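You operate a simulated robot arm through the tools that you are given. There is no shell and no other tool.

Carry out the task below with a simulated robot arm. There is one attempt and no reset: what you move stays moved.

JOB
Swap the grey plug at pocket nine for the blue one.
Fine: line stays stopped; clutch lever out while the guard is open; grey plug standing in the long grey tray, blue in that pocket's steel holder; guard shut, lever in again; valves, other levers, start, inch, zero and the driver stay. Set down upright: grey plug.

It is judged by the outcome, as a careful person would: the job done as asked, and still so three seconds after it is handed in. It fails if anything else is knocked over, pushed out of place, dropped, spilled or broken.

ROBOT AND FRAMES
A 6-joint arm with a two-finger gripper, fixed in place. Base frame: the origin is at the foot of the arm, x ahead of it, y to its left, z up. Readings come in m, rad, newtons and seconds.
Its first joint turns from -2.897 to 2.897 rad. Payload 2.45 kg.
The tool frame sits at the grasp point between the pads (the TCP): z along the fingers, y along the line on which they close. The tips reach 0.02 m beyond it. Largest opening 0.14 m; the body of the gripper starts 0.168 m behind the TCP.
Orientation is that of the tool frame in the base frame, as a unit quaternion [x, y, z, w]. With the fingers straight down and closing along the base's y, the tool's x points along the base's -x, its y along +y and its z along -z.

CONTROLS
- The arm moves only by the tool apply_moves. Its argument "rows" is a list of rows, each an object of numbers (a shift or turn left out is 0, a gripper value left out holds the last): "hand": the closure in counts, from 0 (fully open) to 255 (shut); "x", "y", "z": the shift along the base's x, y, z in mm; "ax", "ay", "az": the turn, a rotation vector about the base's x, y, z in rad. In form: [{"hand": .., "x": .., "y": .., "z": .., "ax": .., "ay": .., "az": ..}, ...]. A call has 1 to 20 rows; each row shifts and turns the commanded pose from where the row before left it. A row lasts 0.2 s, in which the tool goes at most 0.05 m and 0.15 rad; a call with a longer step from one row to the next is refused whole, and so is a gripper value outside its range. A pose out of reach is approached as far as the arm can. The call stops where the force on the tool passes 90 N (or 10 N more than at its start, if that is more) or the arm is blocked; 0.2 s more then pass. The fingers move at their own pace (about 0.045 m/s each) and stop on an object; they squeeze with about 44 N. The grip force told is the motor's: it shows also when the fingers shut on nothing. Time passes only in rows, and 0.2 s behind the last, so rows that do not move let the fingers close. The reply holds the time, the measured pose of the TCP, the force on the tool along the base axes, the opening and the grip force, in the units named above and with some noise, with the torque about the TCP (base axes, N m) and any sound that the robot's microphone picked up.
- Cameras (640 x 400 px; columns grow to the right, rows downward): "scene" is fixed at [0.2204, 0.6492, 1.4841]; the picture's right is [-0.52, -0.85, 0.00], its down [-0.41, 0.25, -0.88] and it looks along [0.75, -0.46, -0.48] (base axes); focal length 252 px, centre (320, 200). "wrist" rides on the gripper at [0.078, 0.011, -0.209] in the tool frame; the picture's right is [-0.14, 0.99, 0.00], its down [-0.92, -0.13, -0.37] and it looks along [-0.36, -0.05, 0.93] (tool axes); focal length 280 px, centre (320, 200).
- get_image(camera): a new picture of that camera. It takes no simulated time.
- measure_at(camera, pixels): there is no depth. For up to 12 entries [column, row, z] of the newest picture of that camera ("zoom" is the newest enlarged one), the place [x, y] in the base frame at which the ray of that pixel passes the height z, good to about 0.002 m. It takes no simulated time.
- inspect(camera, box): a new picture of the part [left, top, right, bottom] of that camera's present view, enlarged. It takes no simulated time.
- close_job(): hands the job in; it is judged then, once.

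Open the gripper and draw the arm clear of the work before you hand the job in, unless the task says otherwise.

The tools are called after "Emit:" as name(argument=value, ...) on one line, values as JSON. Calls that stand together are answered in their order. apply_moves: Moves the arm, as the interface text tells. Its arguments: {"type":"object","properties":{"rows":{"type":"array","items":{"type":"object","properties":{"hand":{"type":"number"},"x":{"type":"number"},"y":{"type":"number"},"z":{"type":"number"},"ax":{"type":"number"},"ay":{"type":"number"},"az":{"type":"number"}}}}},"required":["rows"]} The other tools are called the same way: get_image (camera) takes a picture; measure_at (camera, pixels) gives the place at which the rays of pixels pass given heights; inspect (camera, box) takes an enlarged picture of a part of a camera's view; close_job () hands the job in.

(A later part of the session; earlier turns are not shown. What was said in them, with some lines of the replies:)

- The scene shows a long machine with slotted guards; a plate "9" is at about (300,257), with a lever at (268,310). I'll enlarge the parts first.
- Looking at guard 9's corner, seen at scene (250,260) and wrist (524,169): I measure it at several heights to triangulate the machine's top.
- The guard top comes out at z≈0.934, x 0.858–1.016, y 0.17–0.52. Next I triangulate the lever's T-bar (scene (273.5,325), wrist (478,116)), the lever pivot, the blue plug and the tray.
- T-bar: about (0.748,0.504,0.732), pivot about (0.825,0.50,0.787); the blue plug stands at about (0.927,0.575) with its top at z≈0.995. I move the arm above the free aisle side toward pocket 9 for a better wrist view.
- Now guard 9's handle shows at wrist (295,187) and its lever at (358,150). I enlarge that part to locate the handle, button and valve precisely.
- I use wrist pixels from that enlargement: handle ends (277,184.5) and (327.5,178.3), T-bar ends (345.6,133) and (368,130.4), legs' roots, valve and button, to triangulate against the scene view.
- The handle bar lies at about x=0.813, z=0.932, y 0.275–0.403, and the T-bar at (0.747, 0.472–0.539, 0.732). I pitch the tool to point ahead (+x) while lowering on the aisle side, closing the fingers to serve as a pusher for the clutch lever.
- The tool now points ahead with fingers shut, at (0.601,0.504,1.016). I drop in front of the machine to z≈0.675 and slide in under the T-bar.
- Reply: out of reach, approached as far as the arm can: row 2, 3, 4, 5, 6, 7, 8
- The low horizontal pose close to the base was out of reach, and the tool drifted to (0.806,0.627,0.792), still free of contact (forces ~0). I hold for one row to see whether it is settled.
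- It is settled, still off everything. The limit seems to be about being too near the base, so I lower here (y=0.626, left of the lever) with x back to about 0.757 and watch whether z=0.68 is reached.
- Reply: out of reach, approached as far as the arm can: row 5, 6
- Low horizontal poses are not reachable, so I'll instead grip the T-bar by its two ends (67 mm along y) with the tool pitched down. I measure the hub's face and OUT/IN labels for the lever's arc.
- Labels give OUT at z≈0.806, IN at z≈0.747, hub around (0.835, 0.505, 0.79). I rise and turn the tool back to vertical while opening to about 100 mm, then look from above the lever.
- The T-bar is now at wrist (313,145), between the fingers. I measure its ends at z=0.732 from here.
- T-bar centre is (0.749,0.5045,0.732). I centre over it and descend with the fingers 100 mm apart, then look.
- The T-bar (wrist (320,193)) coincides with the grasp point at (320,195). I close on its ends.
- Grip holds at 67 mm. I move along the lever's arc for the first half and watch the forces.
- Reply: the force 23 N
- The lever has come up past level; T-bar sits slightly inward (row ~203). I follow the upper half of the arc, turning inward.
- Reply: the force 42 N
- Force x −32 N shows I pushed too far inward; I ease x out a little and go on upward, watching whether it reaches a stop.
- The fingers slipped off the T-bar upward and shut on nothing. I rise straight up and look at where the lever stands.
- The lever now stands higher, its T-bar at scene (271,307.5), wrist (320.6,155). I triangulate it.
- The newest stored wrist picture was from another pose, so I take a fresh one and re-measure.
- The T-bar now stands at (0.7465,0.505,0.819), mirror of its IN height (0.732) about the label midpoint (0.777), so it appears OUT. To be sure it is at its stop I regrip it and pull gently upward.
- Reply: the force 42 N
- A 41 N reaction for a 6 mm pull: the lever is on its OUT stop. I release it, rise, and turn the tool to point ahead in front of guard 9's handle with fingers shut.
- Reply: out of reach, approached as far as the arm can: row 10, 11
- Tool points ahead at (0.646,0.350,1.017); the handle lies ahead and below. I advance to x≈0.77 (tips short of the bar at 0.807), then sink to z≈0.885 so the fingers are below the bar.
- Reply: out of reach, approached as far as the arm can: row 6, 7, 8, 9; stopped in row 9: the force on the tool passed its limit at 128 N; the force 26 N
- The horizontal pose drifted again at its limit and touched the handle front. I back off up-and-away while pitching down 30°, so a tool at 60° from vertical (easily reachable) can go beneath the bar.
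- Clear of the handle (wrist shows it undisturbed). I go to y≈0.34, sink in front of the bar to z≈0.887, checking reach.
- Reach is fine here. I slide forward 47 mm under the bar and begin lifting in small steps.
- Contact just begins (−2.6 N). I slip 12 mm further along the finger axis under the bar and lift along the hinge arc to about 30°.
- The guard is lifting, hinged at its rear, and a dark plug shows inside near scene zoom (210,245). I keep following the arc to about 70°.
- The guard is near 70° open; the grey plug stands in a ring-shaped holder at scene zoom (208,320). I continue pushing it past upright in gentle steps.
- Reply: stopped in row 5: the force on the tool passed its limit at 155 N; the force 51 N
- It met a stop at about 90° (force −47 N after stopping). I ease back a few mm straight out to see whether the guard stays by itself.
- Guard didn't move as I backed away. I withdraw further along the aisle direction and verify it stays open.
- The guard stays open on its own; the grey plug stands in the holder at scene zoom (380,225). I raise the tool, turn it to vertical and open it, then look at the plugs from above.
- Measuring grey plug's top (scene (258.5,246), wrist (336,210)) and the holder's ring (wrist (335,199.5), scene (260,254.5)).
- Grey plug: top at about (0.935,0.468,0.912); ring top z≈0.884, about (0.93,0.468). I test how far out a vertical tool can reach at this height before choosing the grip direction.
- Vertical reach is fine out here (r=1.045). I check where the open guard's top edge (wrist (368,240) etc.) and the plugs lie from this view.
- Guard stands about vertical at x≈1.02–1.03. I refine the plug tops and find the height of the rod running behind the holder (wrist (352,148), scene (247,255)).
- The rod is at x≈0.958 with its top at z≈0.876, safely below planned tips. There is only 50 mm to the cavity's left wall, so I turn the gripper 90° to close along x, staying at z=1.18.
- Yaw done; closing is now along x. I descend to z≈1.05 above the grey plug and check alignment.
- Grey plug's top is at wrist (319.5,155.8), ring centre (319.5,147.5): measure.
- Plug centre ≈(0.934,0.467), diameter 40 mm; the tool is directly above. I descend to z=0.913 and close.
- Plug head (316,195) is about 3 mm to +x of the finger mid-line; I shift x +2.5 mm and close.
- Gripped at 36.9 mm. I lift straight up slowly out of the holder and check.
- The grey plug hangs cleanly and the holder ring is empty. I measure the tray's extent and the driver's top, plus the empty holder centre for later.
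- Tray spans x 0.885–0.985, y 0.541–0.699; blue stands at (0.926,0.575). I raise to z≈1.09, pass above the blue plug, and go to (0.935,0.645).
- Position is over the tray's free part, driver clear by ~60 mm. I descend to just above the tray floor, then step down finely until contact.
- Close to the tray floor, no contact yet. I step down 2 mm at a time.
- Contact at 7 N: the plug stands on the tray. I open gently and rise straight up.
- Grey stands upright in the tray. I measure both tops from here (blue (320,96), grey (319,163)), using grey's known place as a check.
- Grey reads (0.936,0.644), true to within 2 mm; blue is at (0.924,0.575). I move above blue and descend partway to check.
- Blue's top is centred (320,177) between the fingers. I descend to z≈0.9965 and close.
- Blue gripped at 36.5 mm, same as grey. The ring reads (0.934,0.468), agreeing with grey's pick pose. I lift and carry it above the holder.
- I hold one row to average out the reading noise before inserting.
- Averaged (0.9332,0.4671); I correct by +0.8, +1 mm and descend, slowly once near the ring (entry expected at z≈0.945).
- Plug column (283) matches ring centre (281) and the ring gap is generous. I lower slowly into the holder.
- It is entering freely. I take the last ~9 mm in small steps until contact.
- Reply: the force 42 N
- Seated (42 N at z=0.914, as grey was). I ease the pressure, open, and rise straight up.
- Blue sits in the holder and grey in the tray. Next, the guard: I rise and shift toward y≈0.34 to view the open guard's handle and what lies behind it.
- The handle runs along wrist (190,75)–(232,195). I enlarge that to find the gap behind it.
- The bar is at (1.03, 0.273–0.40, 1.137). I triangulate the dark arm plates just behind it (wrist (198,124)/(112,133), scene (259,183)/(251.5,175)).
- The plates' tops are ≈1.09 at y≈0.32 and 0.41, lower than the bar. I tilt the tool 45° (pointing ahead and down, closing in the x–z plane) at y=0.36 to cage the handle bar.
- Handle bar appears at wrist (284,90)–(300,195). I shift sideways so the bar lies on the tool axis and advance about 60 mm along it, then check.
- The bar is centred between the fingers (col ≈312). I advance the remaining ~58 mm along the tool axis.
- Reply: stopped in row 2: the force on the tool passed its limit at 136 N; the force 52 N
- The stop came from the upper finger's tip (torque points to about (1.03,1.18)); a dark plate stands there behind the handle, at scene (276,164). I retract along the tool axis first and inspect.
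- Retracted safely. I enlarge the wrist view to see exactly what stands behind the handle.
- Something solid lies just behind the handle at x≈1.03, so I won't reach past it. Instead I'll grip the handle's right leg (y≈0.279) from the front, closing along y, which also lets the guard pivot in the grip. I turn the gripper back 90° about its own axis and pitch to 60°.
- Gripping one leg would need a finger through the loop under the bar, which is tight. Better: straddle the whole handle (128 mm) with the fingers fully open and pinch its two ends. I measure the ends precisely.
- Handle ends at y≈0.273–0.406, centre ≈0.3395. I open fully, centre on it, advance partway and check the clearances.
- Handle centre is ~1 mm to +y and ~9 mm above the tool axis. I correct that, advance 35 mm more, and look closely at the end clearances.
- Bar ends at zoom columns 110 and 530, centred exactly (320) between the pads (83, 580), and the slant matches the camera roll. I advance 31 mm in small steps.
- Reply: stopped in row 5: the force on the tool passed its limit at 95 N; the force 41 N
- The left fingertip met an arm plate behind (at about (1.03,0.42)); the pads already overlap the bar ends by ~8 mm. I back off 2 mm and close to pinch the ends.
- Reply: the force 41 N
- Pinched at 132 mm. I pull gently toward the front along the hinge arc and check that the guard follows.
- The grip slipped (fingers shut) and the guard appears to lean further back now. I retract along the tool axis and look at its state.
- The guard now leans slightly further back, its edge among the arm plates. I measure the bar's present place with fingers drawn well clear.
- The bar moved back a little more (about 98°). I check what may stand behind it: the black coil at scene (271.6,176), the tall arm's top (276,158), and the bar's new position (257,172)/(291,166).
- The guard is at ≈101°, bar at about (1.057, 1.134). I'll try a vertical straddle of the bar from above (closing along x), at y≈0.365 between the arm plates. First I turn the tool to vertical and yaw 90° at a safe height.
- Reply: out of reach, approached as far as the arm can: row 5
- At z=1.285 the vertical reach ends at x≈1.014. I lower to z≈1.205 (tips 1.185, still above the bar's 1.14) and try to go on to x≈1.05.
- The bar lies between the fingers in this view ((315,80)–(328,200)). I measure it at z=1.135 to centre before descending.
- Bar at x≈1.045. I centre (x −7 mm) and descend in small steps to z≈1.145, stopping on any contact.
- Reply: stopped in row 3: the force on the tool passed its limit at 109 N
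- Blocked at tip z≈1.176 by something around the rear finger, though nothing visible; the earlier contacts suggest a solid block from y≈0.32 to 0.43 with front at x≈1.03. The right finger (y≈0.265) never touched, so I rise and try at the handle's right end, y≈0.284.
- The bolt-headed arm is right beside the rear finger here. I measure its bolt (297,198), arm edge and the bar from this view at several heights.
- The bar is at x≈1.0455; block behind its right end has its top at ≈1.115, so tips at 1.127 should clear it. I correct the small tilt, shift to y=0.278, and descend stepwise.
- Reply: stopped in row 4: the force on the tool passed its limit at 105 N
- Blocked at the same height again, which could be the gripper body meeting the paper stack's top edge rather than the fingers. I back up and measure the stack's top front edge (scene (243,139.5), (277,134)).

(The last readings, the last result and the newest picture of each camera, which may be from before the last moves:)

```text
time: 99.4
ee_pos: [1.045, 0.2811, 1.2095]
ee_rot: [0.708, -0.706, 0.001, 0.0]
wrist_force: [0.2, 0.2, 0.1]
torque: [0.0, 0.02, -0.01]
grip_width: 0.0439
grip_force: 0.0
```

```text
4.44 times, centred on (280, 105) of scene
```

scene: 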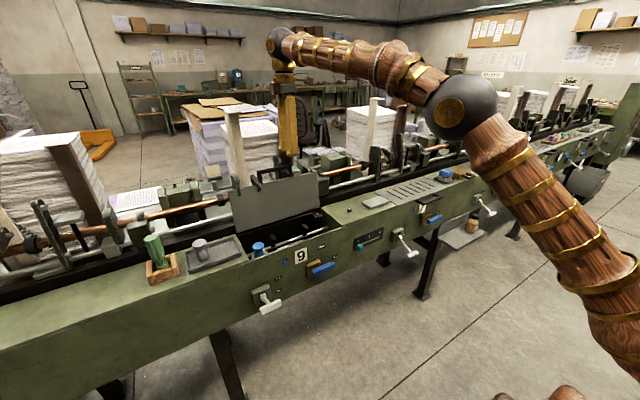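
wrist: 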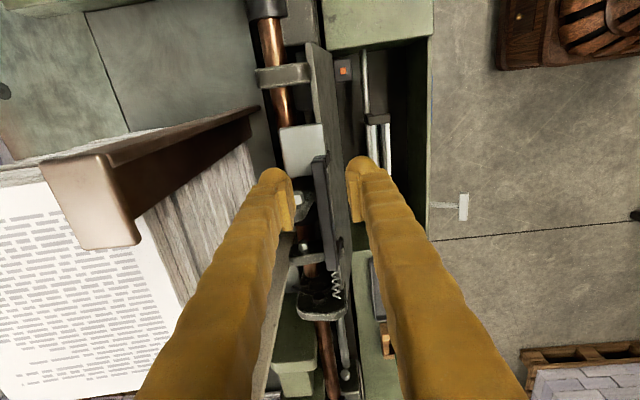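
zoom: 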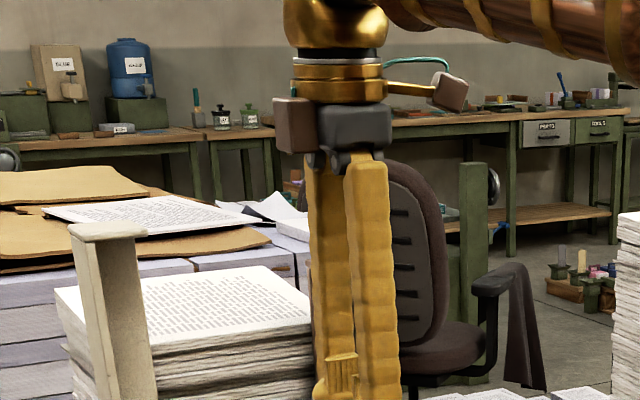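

The stack's top is only z≈1.23, so it's not that; there is some coarse solid volume behind the handle. The guard holds itself by hinge friction, so I only need to bring it forward ~15°. I look at the guard's left edge from above as a place to hook it from behind.

Emit:
apply_moves(rows=[{"hand": 255, "z": 20}, {"x": -30, "y": 35}, {"x": -30, "y": 40}, {"y": 40}, {"y": 40}, {"y": 40}, {"y": 40}, {}])

Emit:
get_image(camera="wrist")

Emit:
inspect(camera="wrist", box=[160, 20, 400, 170])

Emit:
inspect(camera="scene", box=[190, 150, 310, 225])

```text
time: 101.2
ee_pos: [0.982, 0.5134, 1.2309]
ee_rot: [0.708, -0.706, 0.002, 0.0]
wrist_force: [0.2, 0.6, -1.1]
torque: [0.0, 0.03, -0.03]
grip_width: 0.0001
grip_force: 29.2
```

```text
taken
```

wrist: 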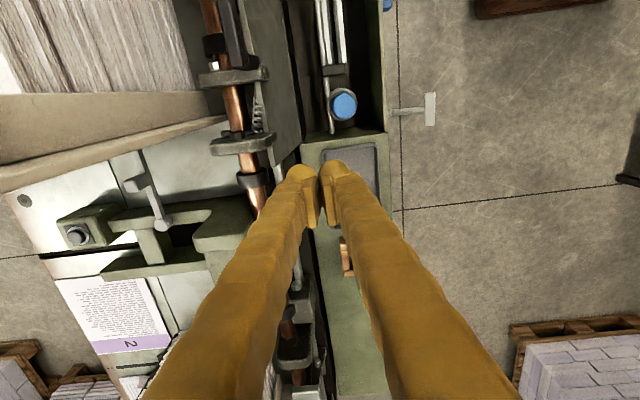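

```text
2.67 times, centred on (280, 95) of wrist
```

zoom: 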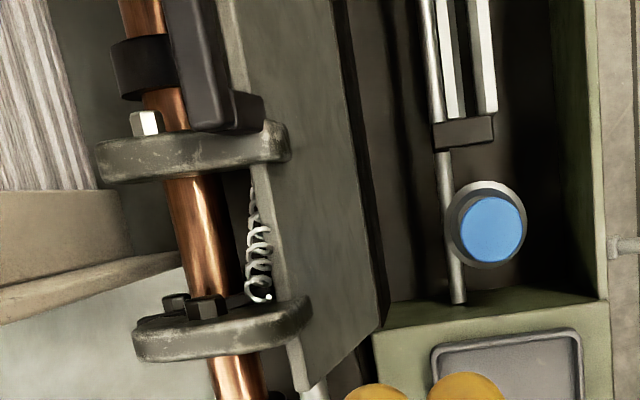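

```text
5.33 times, centred on (250, 188) of scene
```

zoom: 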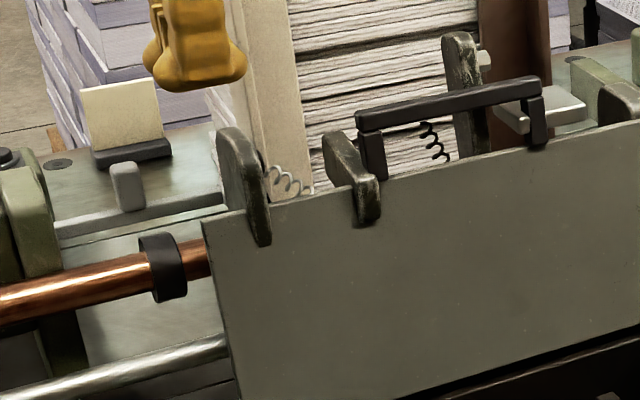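

Here the guard's left edge (y≈0.516, x≈1.044 at its top) lies beyond the last arm (y≈0.48). I'll try to get the closed fingers behind that edge. First I test the reach at z≈1.16 toward (1.065, 0.548).

Emit:
apply_moves(rows=[{"y": 30, "z": -20}, {"x": 20, "z": -20}, {"x": 20, "z": -20}, {"x": 20}, {"x": 23, "y": 4}, {}])

Emit:
get_image(camera="wrist")

Emit:
inspect(camera="scene", box=[190, 150, 310, 225])

```text
time: 102.6
ee_pos: [1.0252, 0.5249, 1.1479]
ee_rot: [0.709, -0.705, 0.001, 0.001]
wrist_force: [-0.4, -0.2, 0.3]
torque: [0.01, 0.01, -0.01]
grip_width: 0.0001
grip_force: 30.0
out of reach, approached as far as the arm can: row 2, 4, 5
```

```text
taken
```

wrist: 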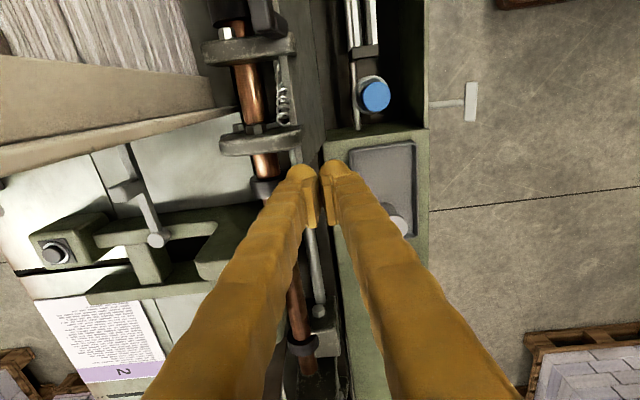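

```text
5.33 times, centred on (250, 188) of scene
```

zoom: 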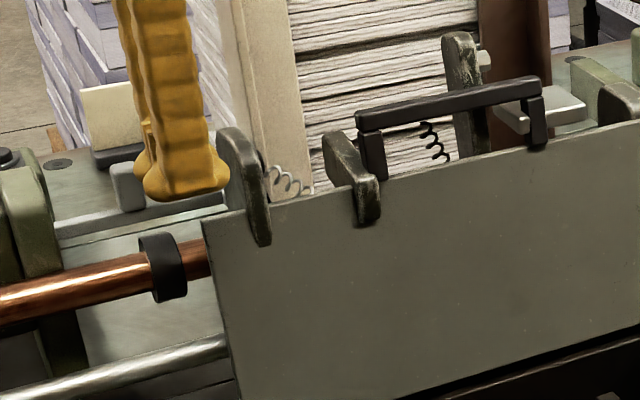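

Vertical reach ends at r≈1.15 here. I tilt the tool 0.3 rad outward (and stay high) and move on to about (1.075, 0.55), tips still above the guard's top.

Emit:
apply_moves(rows=[{"y": 20, "x": -10, "z": 5, "ay": -0.15}, {"ay": -0.15}, {"x": 15, "y": 3}, {"x": 15}, {"x": 15}, {"x": 15}, {}])

Emit:
get_image(camera="wrist")

Emit:
inspect(camera="scene", box=[190, 150, 310, 225])

```text
time: 104.2
ee_pos: [1.0755, 0.5484, 1.1537]
ee_rot: [0.701, -0.697, 0.108, -0.105]
wrist_force: [0.0, -0.5, 0.4]
torque: [-0.03, 0.03, -0.02]
grip_width: 0.0002
grip_force: 29.2
```

```text
taken
```

wrist: 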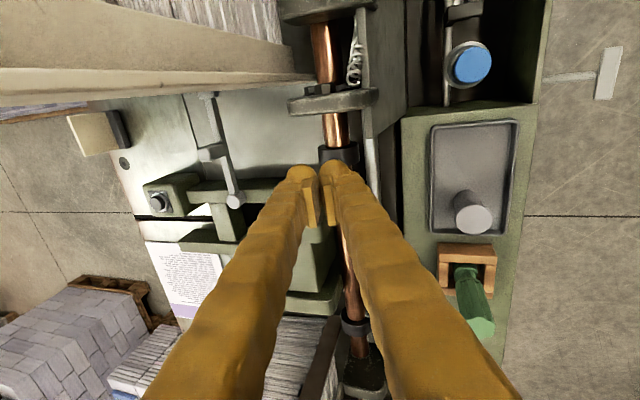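

```text
5.33 times, centred on (250, 188) of scene
```

zoom: 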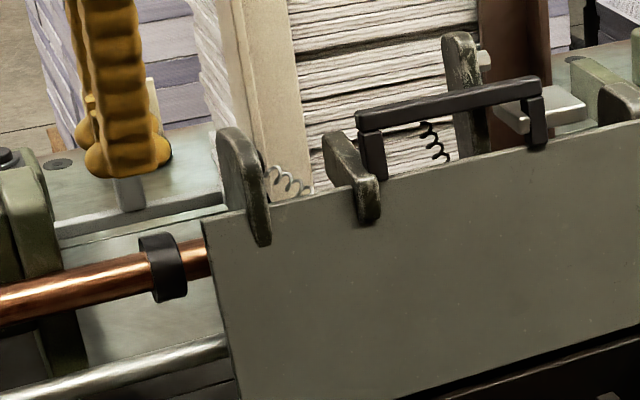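

I'm behind the guard's plane at (1.0755,0.548), tips 1.135. I descend carefully to tips ≈1.07 in small steps.

Emit:
apply_moves(rows=[{"z": -10}, {"z": -10}, {"z": -10}, {"z": -10}, {"z": -8}, {"z": -8}, {"z": -6}, {}])

Emit:
get_image(camera="wrist")

Emit:
inspect(camera="scene", box=[190, 150, 310, 225])

```text
time: 106.0
ee_pos: [1.0744, 0.5496, 1.0918]
ee_rot: [0.7, -0.698, 0.107, -0.106]
wrist_force: [0.0, -0.7, -0.4]
torque: [0.03, 0.03, -0.06]
grip_width: 0.0
grip_force: 28.9
```

```text
taken
```

wrist: 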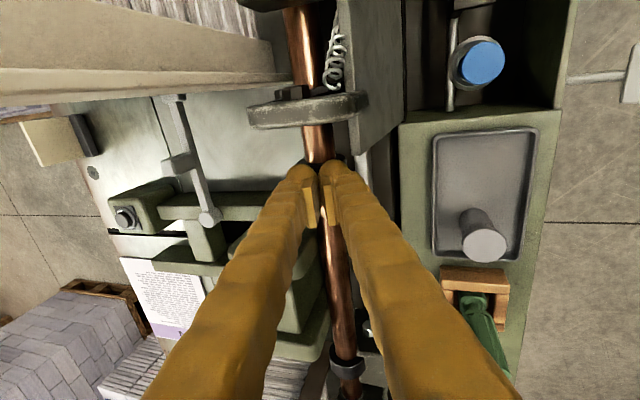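

```text
5.33 times, centred on (250, 188) of scene
```

zoom: 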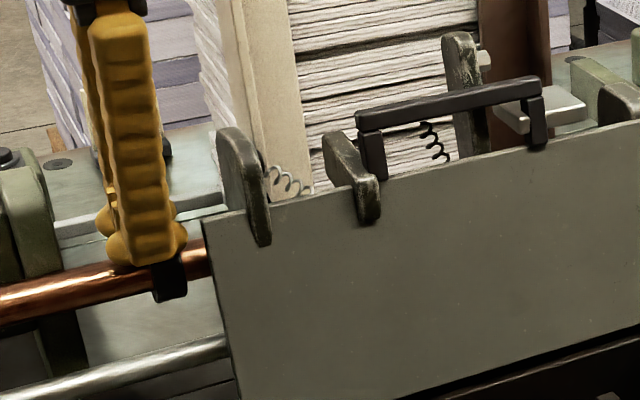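

No contact: the fingers are behind the guard's plane, beside its left edge. I move −y ~26 mm in small steps to get behind the edge.

Emit:
apply_moves(rows=[{"y": -6}, {"y": -6}, {"y": -5}, {"y": -5}, {"y": -4}, {}])

Emit:
get_image(camera="wrist")

Emit:
inspect(camera="scene", box=[190, 150, 310, 225])

```text
time: 107.4
ee_pos: [1.0754, 0.5232, 1.0913]
ee_rot: [0.7, -0.698, 0.108, -0.105]
wrist_force: [-0.4, -0.3, -0.6]
torque: [0.01, 0.01, 0.01]
grip_width: 0.0
grip_force: 29.4
```

```text
taken
```

wrist: 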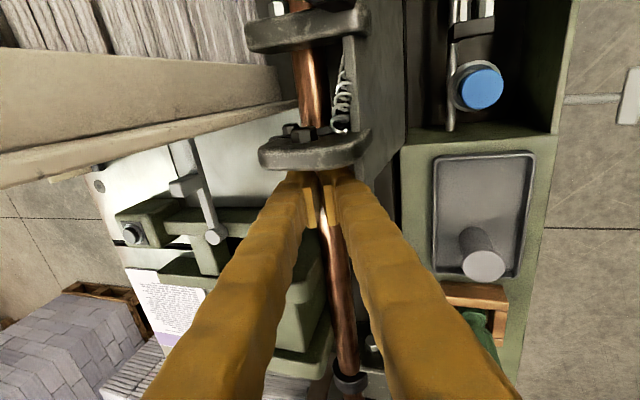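

```text
5.33 times, centred on (250, 188) of scene
```

zoom: 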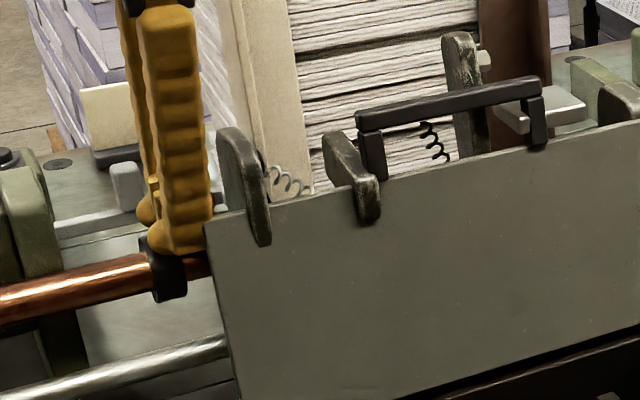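

No contact and the fingers are behind the corner. I pull toward the front (−x) gently.

Emit:
apply_moves(rows=[{"x": -6}, {"x": -6}, {"x": -6}, {"x": -6}, {"x": -6}, {"x": -6}, {}])

Emit:
inspect(camera="scene", box=[190, 150, 310, 225])

Emit:
get_image(camera="wrist")

```text
time: 109.0
ee_pos: [1.0402, 0.5233, 1.0914]
ee_rot: [0.7, -0.698, 0.107, -0.106]
wrist_force: [-1.1, 0.8, 0.7]
torque: [-0.01, -0.01, -0.03]
grip_width: 0.0
grip_force: 29.4
```

```text
5.33 times, centred on (250, 188) of scene
```

zoom: 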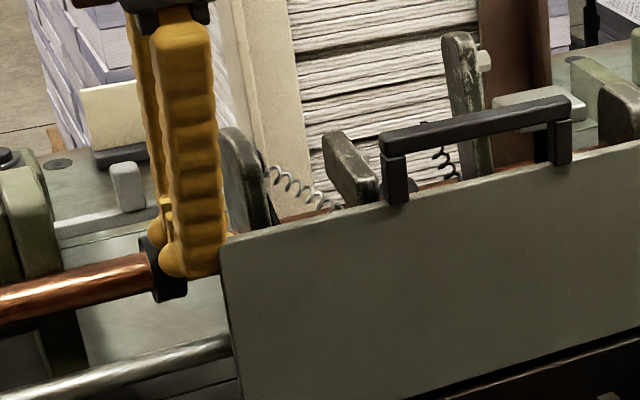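

```text
taken
```

wrist: 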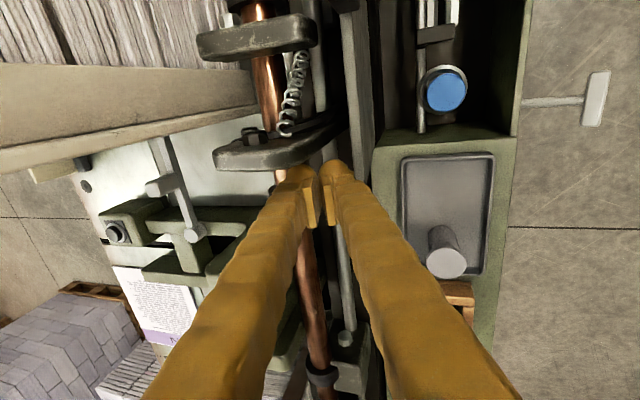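

It works: the guard follows forward past vertical. I keep pulling about 45 mm more.

Emit:
apply_moves(rows=[{"x": -7}, {"x": -7}, {"x": -7, "z": -1}, {"x": -7, "z": -1}, {"x": -7, "z": -2}, {"x": -7, "z": -2}, {}])

Emit:
inspect(camera="scene", box=[190, 150, 310, 225])

Emit:
get_image(camera="wrist")

```text
time: 110.6
ee_pos: [0.998, 0.5226, 1.0847]
ee_rot: [0.7, -0.698, 0.107, -0.105]
wrist_force: [-0.2, -0.3, 0.1]
torque: [-0.02, 0.01, 0.0]
grip_width: 0.0
grip_force: 29.2
```

```text
5.33 times, centred on (250, 188) of scene
```

zoom: 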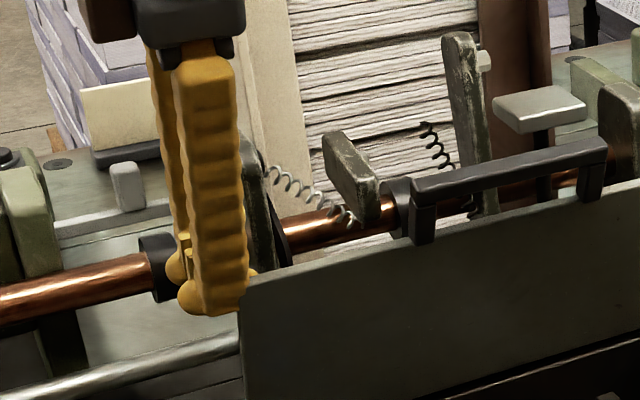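

```text
taken
```

wrist: 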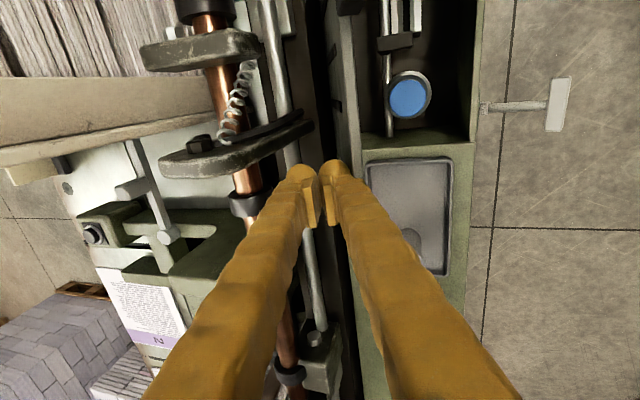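

The guard now stands at ≈75° and stays. I keep guiding it down with the fingers on its outer face along the arc to about 50°.

Emit:
apply_moves(rows=[{"x": -7, "z": -2}, {"x": -7, "z": -2}, {"x": -7, "z": -2.5}, {"x": -7, "z": -3}, {"x": -7, "z": -3}, {"x": -7, "z": -3.5}, {"x": -7, "z": -4}, {}])

Emit:
inspect(camera="scene", box=[190, 160, 330, 247])

Emit:
get_image(camera="wrist")

```text
time: 112.4
ee_pos: [0.9499, 0.523, 1.0661]
ee_rot: [0.7, -0.698, 0.108, -0.105]
wrist_force: [0.6, -0.5, -0.2]
torque: [0.01, -0.01, 0.03]
grip_width: 0.0
grip_force: 29.4
```

```text
4.57 times, centred on (260, 204) of scene
```

zoom: 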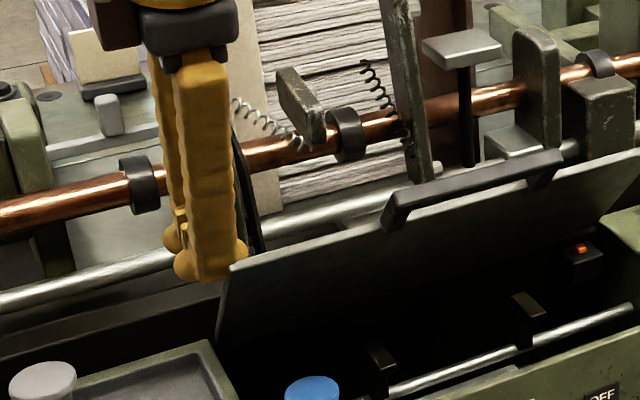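

```text
taken
```

wrist: 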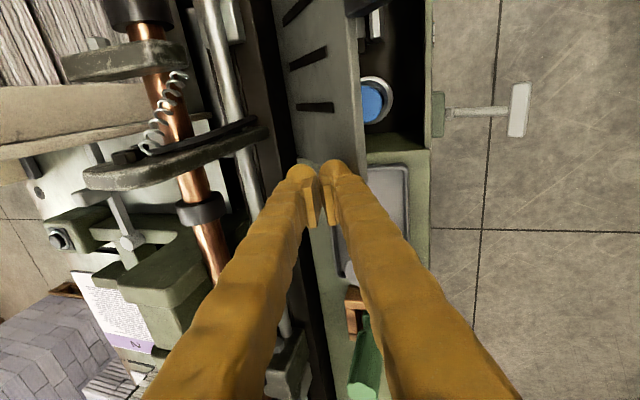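

The guard is at ≈57° and holds by itself. I continue at the corner to about 35°, moving more downward.

Emit:
apply_moves(rows=[{"x": -7, "z": -4}, {"x": -7, "z": -4.5}, {"x": -6, "z": -5}, {"x": -6, "z": -5}, {"x": -6, "z": -5}, {"x": -5, "z": -5}, {}])

Emit:
inspect(camera="scene", box=[190, 160, 330, 247])

Emit:
get_image(camera="wrist")

```text
time: 114.0
ee_pos: [0.9115, 0.5221, 1.037]
ee_rot: [0.7, -0.698, 0.107, -0.105]
wrist_force: [1.1, -0.4, -0.4]
torque: [-0.03, -0.03, 0.01]
grip_width: 0.0001
grip_force: 30.1
```

```text
4.57 times, centred on (260, 204) of scene
```

zoom: 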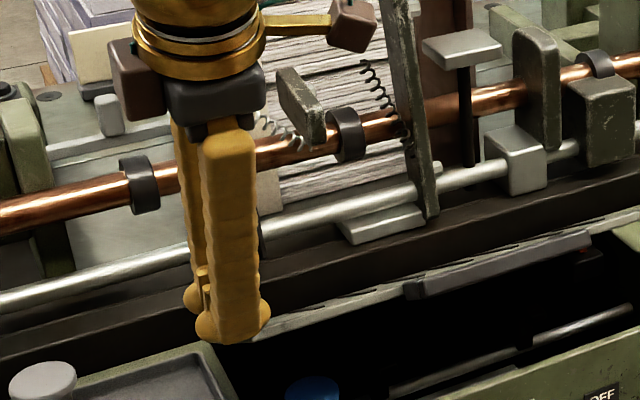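

```text
taken
```

wrist: 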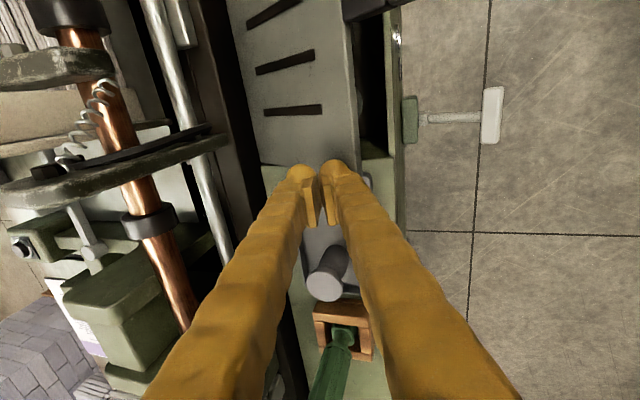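

The guard is at ≈30°. I lift off, go to the middle (y=0.34) above the plate, then press it down gently.

Emit:
apply_moves(rows=[{"z": 25}, {"z": 30}, {"y": -45}, {"y": -45}, {"y": -45}, {"y": -45}, {}])

Emit:
inspect(camera="scene", box=[190, 170, 350, 270])

Emit:
get_image(camera="wrist")

```text
time: 115.6
ee_pos: [0.9104, 0.3439, 1.0905]
ee_rot: [0.7, -0.698, 0.107, -0.105]
wrist_force: [-0.8, 0.2, -0.2]
torque: [0.0, 0.04, -0.02]
grip_width: 0.0
grip_force: 29.1
```

```text
4.00 times, centred on (270, 220) of scene
```

zoom: 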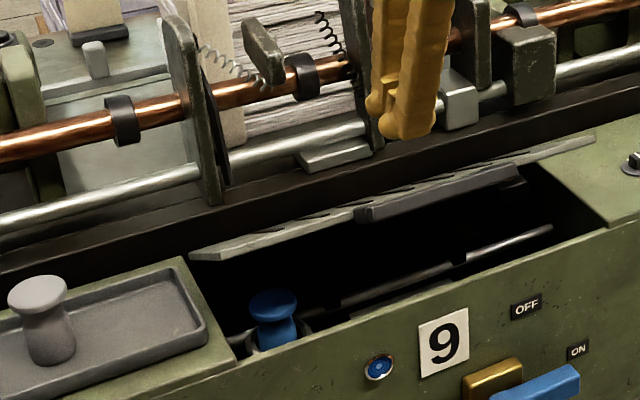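

```text
taken
```

wrist: 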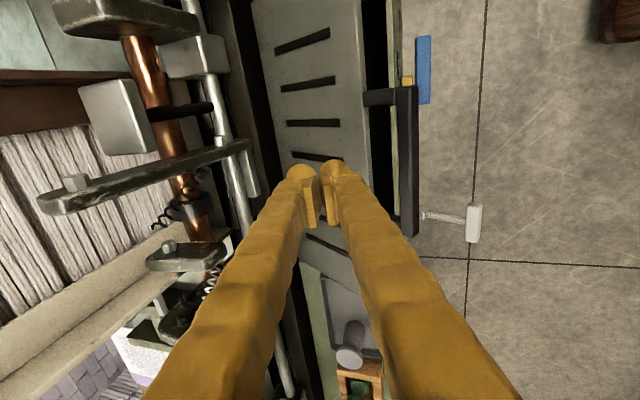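

The guard holds at ≈30°. I press down at the plate's middle with small steps.

Emit:
apply_moves(rows=[{"x": -5, "z": -20}, {"z": -20}, {"z": -20}, {"z": -12}, {"z": -10}, {"z": -10}, {"z": -10}, {"z": -8}, {}])

Emit:
inspect(camera="scene", box=[190, 190, 350, 290])

```text
time: 117.6
ee_pos: [0.9073, 0.3436, 0.9828]
ee_rot: [0.701, -0.697, 0.106, -0.106]
wrist_force: [0.4, 0.1, 0.2]
torque: [0.0, 0.02, -0.02]
grip_width: 0.0002
grip_force: 29.3
```

```text
4.00 times, centred on (270, 240) of scene
```

zoom: 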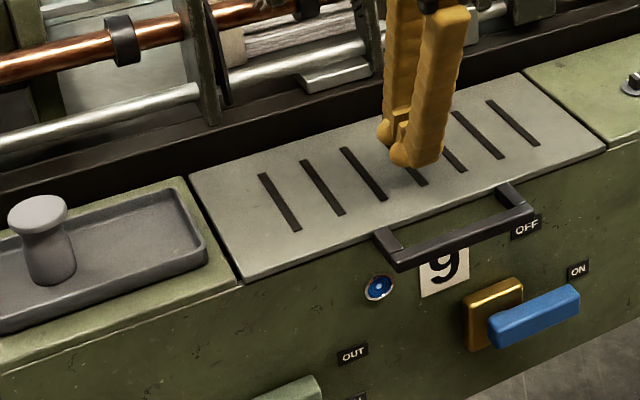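

The guard now appears shut (flush at the left edge). I press down lightly to make sure it is fully home.

Emit:
apply_moves(rows=[{"z": -10}, {"z": -8}, {"z": -5}, {"z": -3}, {}])

Emit:
inspect(camera="scene", box=[200, 200, 350, 294])

```text
time: 118.8
ee_pos: [0.9076, 0.3433, 0.9558]
ee_rot: [0.7, -0.698, 0.108, -0.105]
wrist_force: [-0.6, -0.9, 0.1]
torque: [0.03, 0.02, 0.03]
grip_width: 0.0
grip_force: 29.6
```

```text
4.26 times, centred on (275, 247) of scene
```

zoom: 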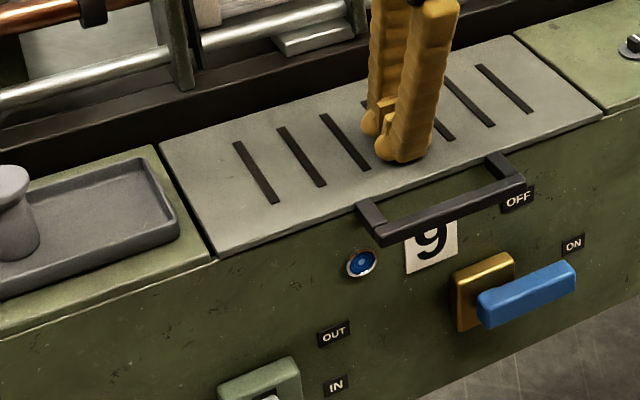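

Still no contact at tip z≈0.937. A few more millimetres to confirm it is seated.

Emit:
apply_moves(rows=[{"z": -3}, {"z": -3}, {"z": -2}, {}])

```text
time: 119.7
ee_pos: [0.9098, 0.3434, 0.9551]
ee_rot: [0.7, -0.697, 0.109, -0.108]
wrist_force: [-6.8, -1.6, 23.2]
torque: [0.01, 0.29, 0.05]
grip_width: 0.0001
grip_force: 29.1
stopped in row 4: the force on the tool passed its limit at 94 N (the readings are from after the stop); the commanded pose is now the measured one
```

Contact at tip z≈0.932: the guard is fully seated. I rise, turn the tool upright and move over the clutch lever's T-bar, which stood at (0.7465, 0.505, 0.819).

Emit:
apply_moves(rows=[{"z": 40}, {"z": 40, "ay": 0.1}, {"z": 30, "ay": 0.1, "x": -30}, {"x": -40, "y": 30, "ay": 0.1}, {"x": -40, "y": 40}, {"x": -40, "y": 40}, {"x": -18, "y": 40}, {"y": 11}, {}])

Emit:
get_image(camera="wrist")

Emit:
get_image(camera="scene")

Emit:
inspect(camera="scene", box=[180, 210, 340, 330])

```text
refused: row 5 steps farther than a row can; nothing moved
```

```text
taken
```

wrist: 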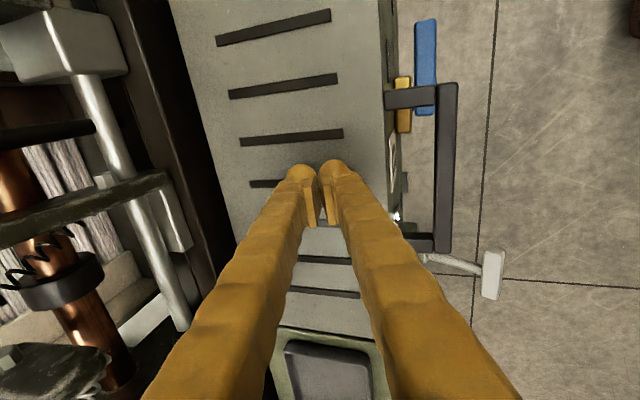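

```text
taken
```

scene: 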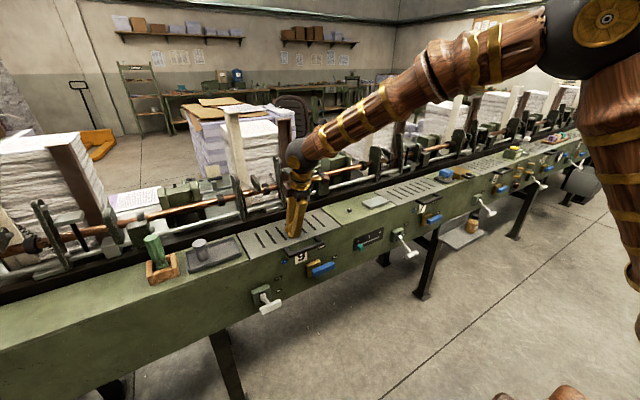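

```text
3.33 times, centred on (260, 270) of scene
```

zoom: 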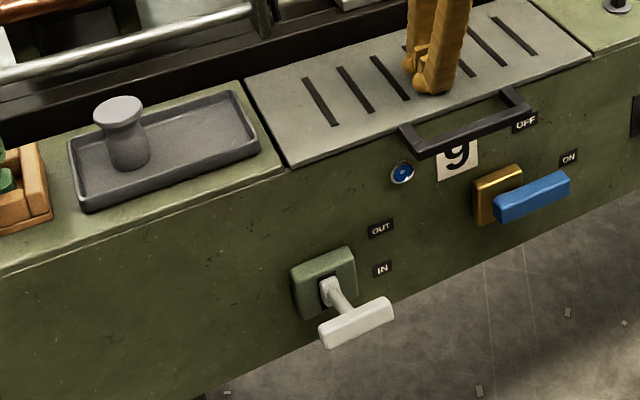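

The move was refused (step too long); the pictures show the guard shut, the lever still OUT. I repeat with shorter rows.

Emit:
apply_moves(rows=[{"z": 40}, {"z": 40, "ay": 0.1}, {"z": 30, "ay": 0.1, "x": -20}, {"x": -30, "y": 20, "ay": 0.1}, {"x": -30, "y": 30}, {"x": -30, "y": 30}, {"x": -30, "y": 30}, {"x": -27, "y": 30}, {"y": 22}, {}])

Emit:
get_image(camera="wrist")

Emit:
inspect(camera="scene", box=[180, 210, 340, 330])

```text
time: 121.9
ee_pos: [0.7436, 0.5069, 1.0625]
ee_rot: [0.708, -0.706, 0.001, -0.002]
wrist_force: [-0.6, -0.2, -0.9]
torque: [0.0, 0.02, 0.01]
grip_width: 0.0
grip_force: 28.8
```

```text
taken
```

wrist: 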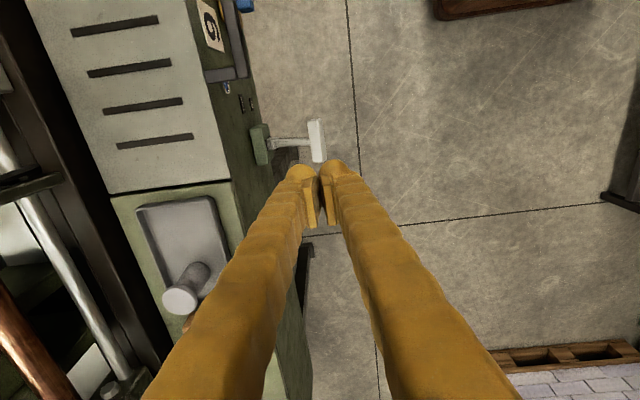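

```text
3.33 times, centred on (260, 270) of scene
```

zoom: 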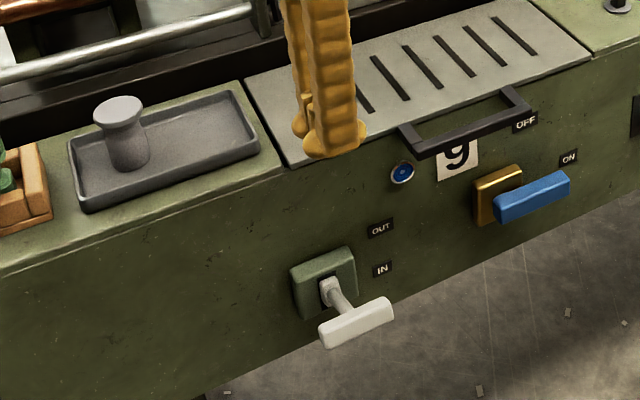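

The T-bar shows at wrist (316.5,140) below the fingers. I check its place and then press down on it along its arc.

Emit:
measure_at(camera="wrist", pixels=[[316.5, 140, 0.825], [314, 121, 0.825], [319, 160, 0.825]])

Emit:
apply_moves(rows=[{"z": -45}, {"z": -45}, {"z": -45}, {"z": -45}, {"z": -20}, {}])

Emit:
get_image(camera="wrist")

```text
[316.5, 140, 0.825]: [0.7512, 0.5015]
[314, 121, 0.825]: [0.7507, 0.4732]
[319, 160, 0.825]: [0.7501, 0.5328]
```

```text
time: 123.3
ee_pos: [0.7405, 0.5066, 0.8635]
ee_rot: [0.708, -0.706, 0.003, -0.002]
wrist_force: [0.9, -0.4, -0.1]
torque: [0.03, 0.02, -0.06]
grip_width: 0.0
grip_force: 28.9
```

```text
taken
```

wrist: 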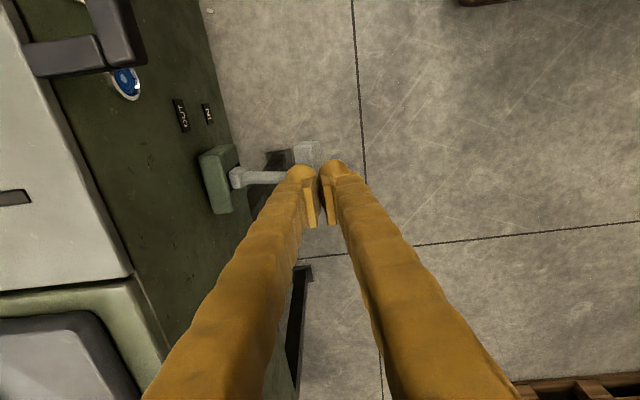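

Tips are just above the T-bar. I press straight down in steps toward the IN position (T-bar at z≈0.732).

Emit:
apply_moves(rows=[{"z": -8}, {"z": -8}, {"z": -8}, {"z": -8}, {"z": -8}, {"z": -8}, {"z": -8}, {"z": -8}, {}])

Emit:
inspect(camera="scene", box=[200, 230, 340, 335])

Emit:
get_image(camera="wrist")

```text
time: 125.3
ee_pos: [0.7428, 0.5051, 0.7996]
ee_rot: [0.709, -0.705, 0.002, -0.003]
wrist_force: [0.2, 0.1, 0.1]
torque: [-0.02, -0.06, -0.01]
grip_width: 0.0
grip_force: 29.2
```

```text
3.81 times, centred on (270, 282) of scene
```

zoom: 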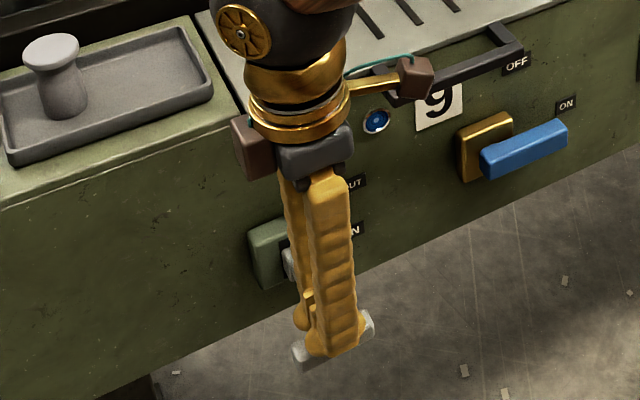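

```text
taken
```

wrist: 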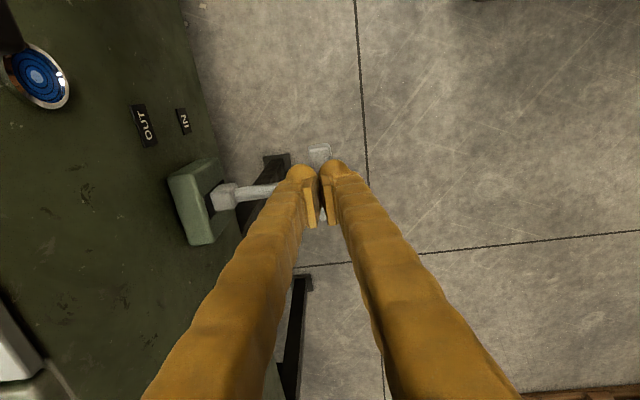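

The T-bar is following down. I continue in small steps until it meets its stop.

Emit:
apply_moves(rows=[{"z": -7}, {"z": -7}, {"z": -7}, {"z": -6, "x": 1}, {"z": -6, "x": 1}, {"z": -5, "x": 1}, {}])

Emit:
inspect(camera="scene", box=[200, 230, 340, 335])

```text
time: 126.9
ee_pos: [0.7434, 0.5056, 0.7629]
ee_rot: [0.708, -0.706, 0.004, -0.004]
wrist_force: [-9.9, -1.5, 29.8]
torque: [-0.01, -0.08, 0.01]
grip_width: 0.0001
grip_force: 29.0
```

```text
3.81 times, centred on (270, 282) of scene
```

zoom: 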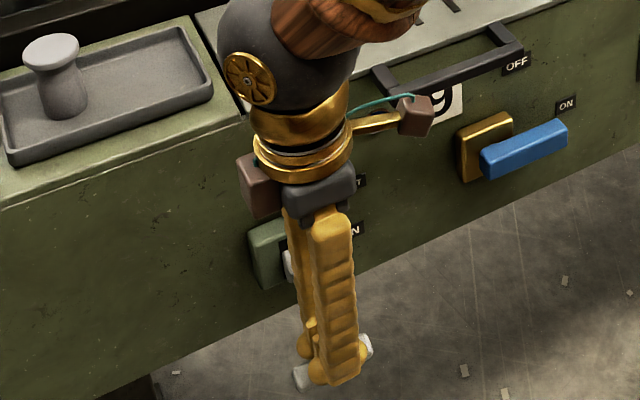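

Force is now 30 N at tip z≈0.743, which matches the original IN height. One small further press confirms the stop.

Emit:
apply_moves(rows=[{"z": -2}, {"z": -2}, {}])

Emit:
apply_moves(rows=[{"z": 20}, {"z": 40}, {"z": 45}, {"z": 45}, {"z": 45}, {"z": 45}, {"z": 40, "x": -20}, {}])

Emit:
get_image(camera="wrist")

Emit:
inspect(camera="scene", box=[120, 190, 360, 340])

Emit:
inspect(camera="scene", box=[230, 270, 310, 340])

```text
time: 127.7
ee_pos: [0.7453, 0.5064, 0.7621]
ee_rot: [0.708, -0.706, 0.002, -0.004]
wrist_force: [-7.1, -4.5, 29.2]
torque: [-0.11, -0.12, 0.03]
grip_width: 0.0004
grip_force: 28.8
stopped in row 3: the force on the tool passed its limit at 92 N (the readings are from after the stop); the commanded pose is now the measured one
```

```text
time: 129.5
ee_pos: [0.7263, 0.5049, 1.0381]
ee_rot: [0.708, -0.706, 0.004, -0.004]
wrist_force: [0.1, 0.1, 0.7]
torque: [0.02, 0.0, 0.03]
grip_width: 0.0001
grip_force: 29.3
```

```text
taken
```

wrist: 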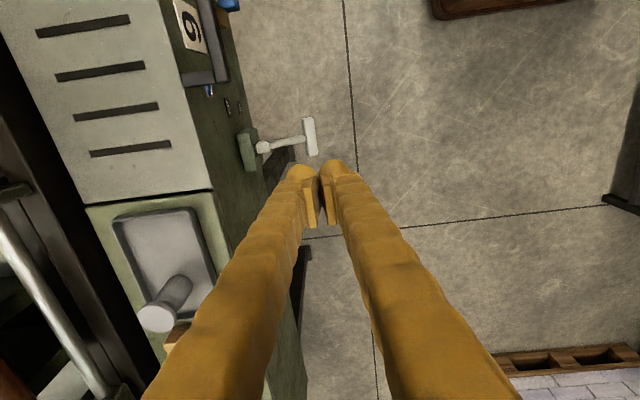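

```text
2.67 times, centred on (240, 265) of scene
```

zoom: 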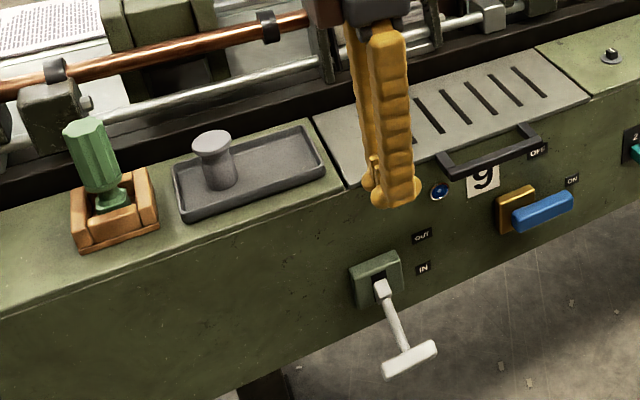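

```text
5.71 times, centred on (270, 305) of scene
```

zoom: 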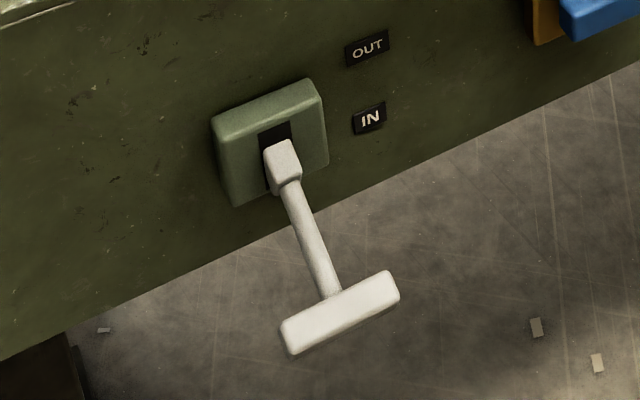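

The lever matches its original IN picture exactly, the guard is shut, grey stands in the tray. I open the gripper and draw the arm up and away.

Emit:
apply_moves(rows=[{"z": 40}, {"z": 45, "hand": 0}, {"z": 45}, {"z": 45}, {"z": 45}, {"z": 45}, {"z": 45}, {"y": -45}, {"y": -45}, {"y": -45}, {"y": -45}, {"y": -45}, {"y": -45}, {"y": -45}, {"y": -45}, {"y": -45}, {}])

Emit:
get_image(camera="scene")

Emit:
inspect(camera="scene", box=[120, 190, 360, 340])

Emit:
inspect(camera="scene", box=[200, 130, 360, 230])

Emit:
get_image(camera="wrist")

```text
time: 133.1
ee_pos: [0.7252, 0.1031, 1.3507]
ee_rot: [0.708, -0.706, 0.003, -0.003]
wrist_force: [0.0, 0.4, -0.2]
torque: [-0.01, -0.01, -0.01]
grip_width: 0.1401
grip_force: 0.0
```

```text
taken
```

scene: 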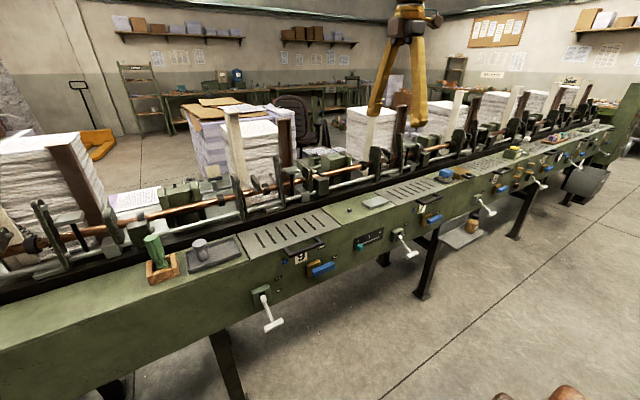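

```text
2.67 times, centred on (240, 265) of scene
```

zoom: 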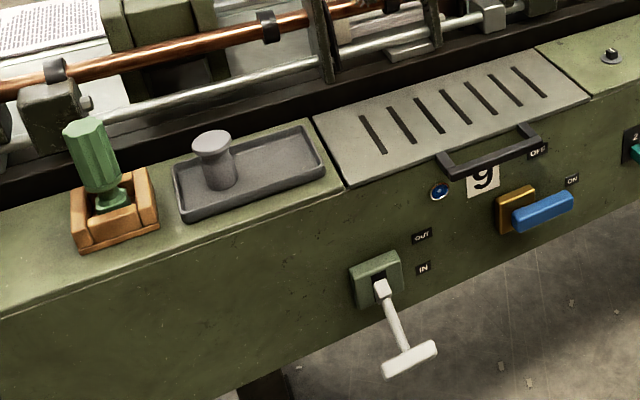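

```text
4.00 times, centred on (280, 180) of scene
```

zoom: 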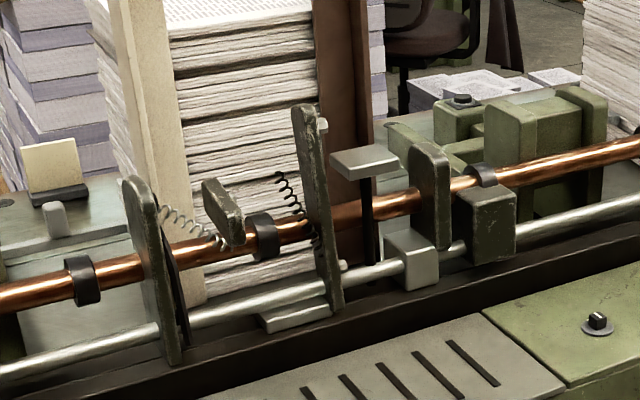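

```text
taken
```

wrist: 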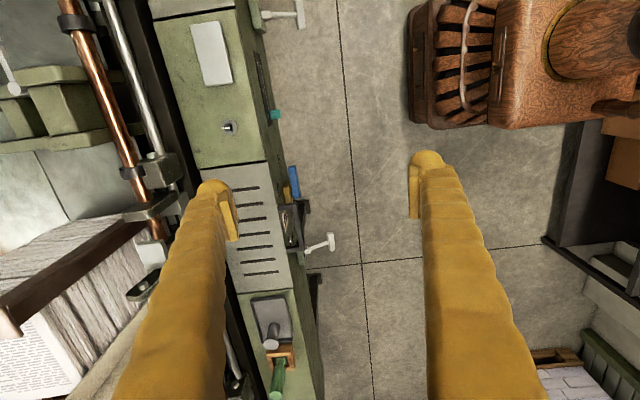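

Final pictures: guard 9 is shut, its lever is IN, and grey stands upright in the tray. The valve, button, driver, zero knob and arms are as at the start. The blue plug was seated in the holder before the guard was shut. The gripper is open and clear, so I hand the job in.

Emit:
close_job()

```text
The job is handed in.
```

The swap at pocket nine is done, and I've handed the job in. The reply only confirmed it was received; it gave no verdict.

- **Plugs:** The blue plug is seated in pocket nine's steel holder; I saw it there before the guard went down. The grey plug stands upright in the long grey tray.
- **Clutch lever:** I pulled it to its OUT stop before opening the guard. After the guard was shut I pressed it back in, and it matches its starting picture.
- **Guard:** It is shut and pressed fully home.
- **Everything else:** In the final pictures the valves, the other levers, the buttons, the zero knob and the driver look as they did at the start. I never touched the start or inch controls.

**Rough handling:** Several moves stopped on the force limit, with peaks of about 90 to 155 N.
- **While opening and closing the guard:** The fingers pushed against the handle and against the feeder arms behind it. My grip on the handle slipped once and let the guard tip back about 5°, so I closed it by hooking its left edge. The arms show no change in the pictures.
- **At the stops:** Two of the stops were deliberate presses, to check that the guard and the lever were fully home. My grip also slipped off the lever once, as it reached its OUT stop.
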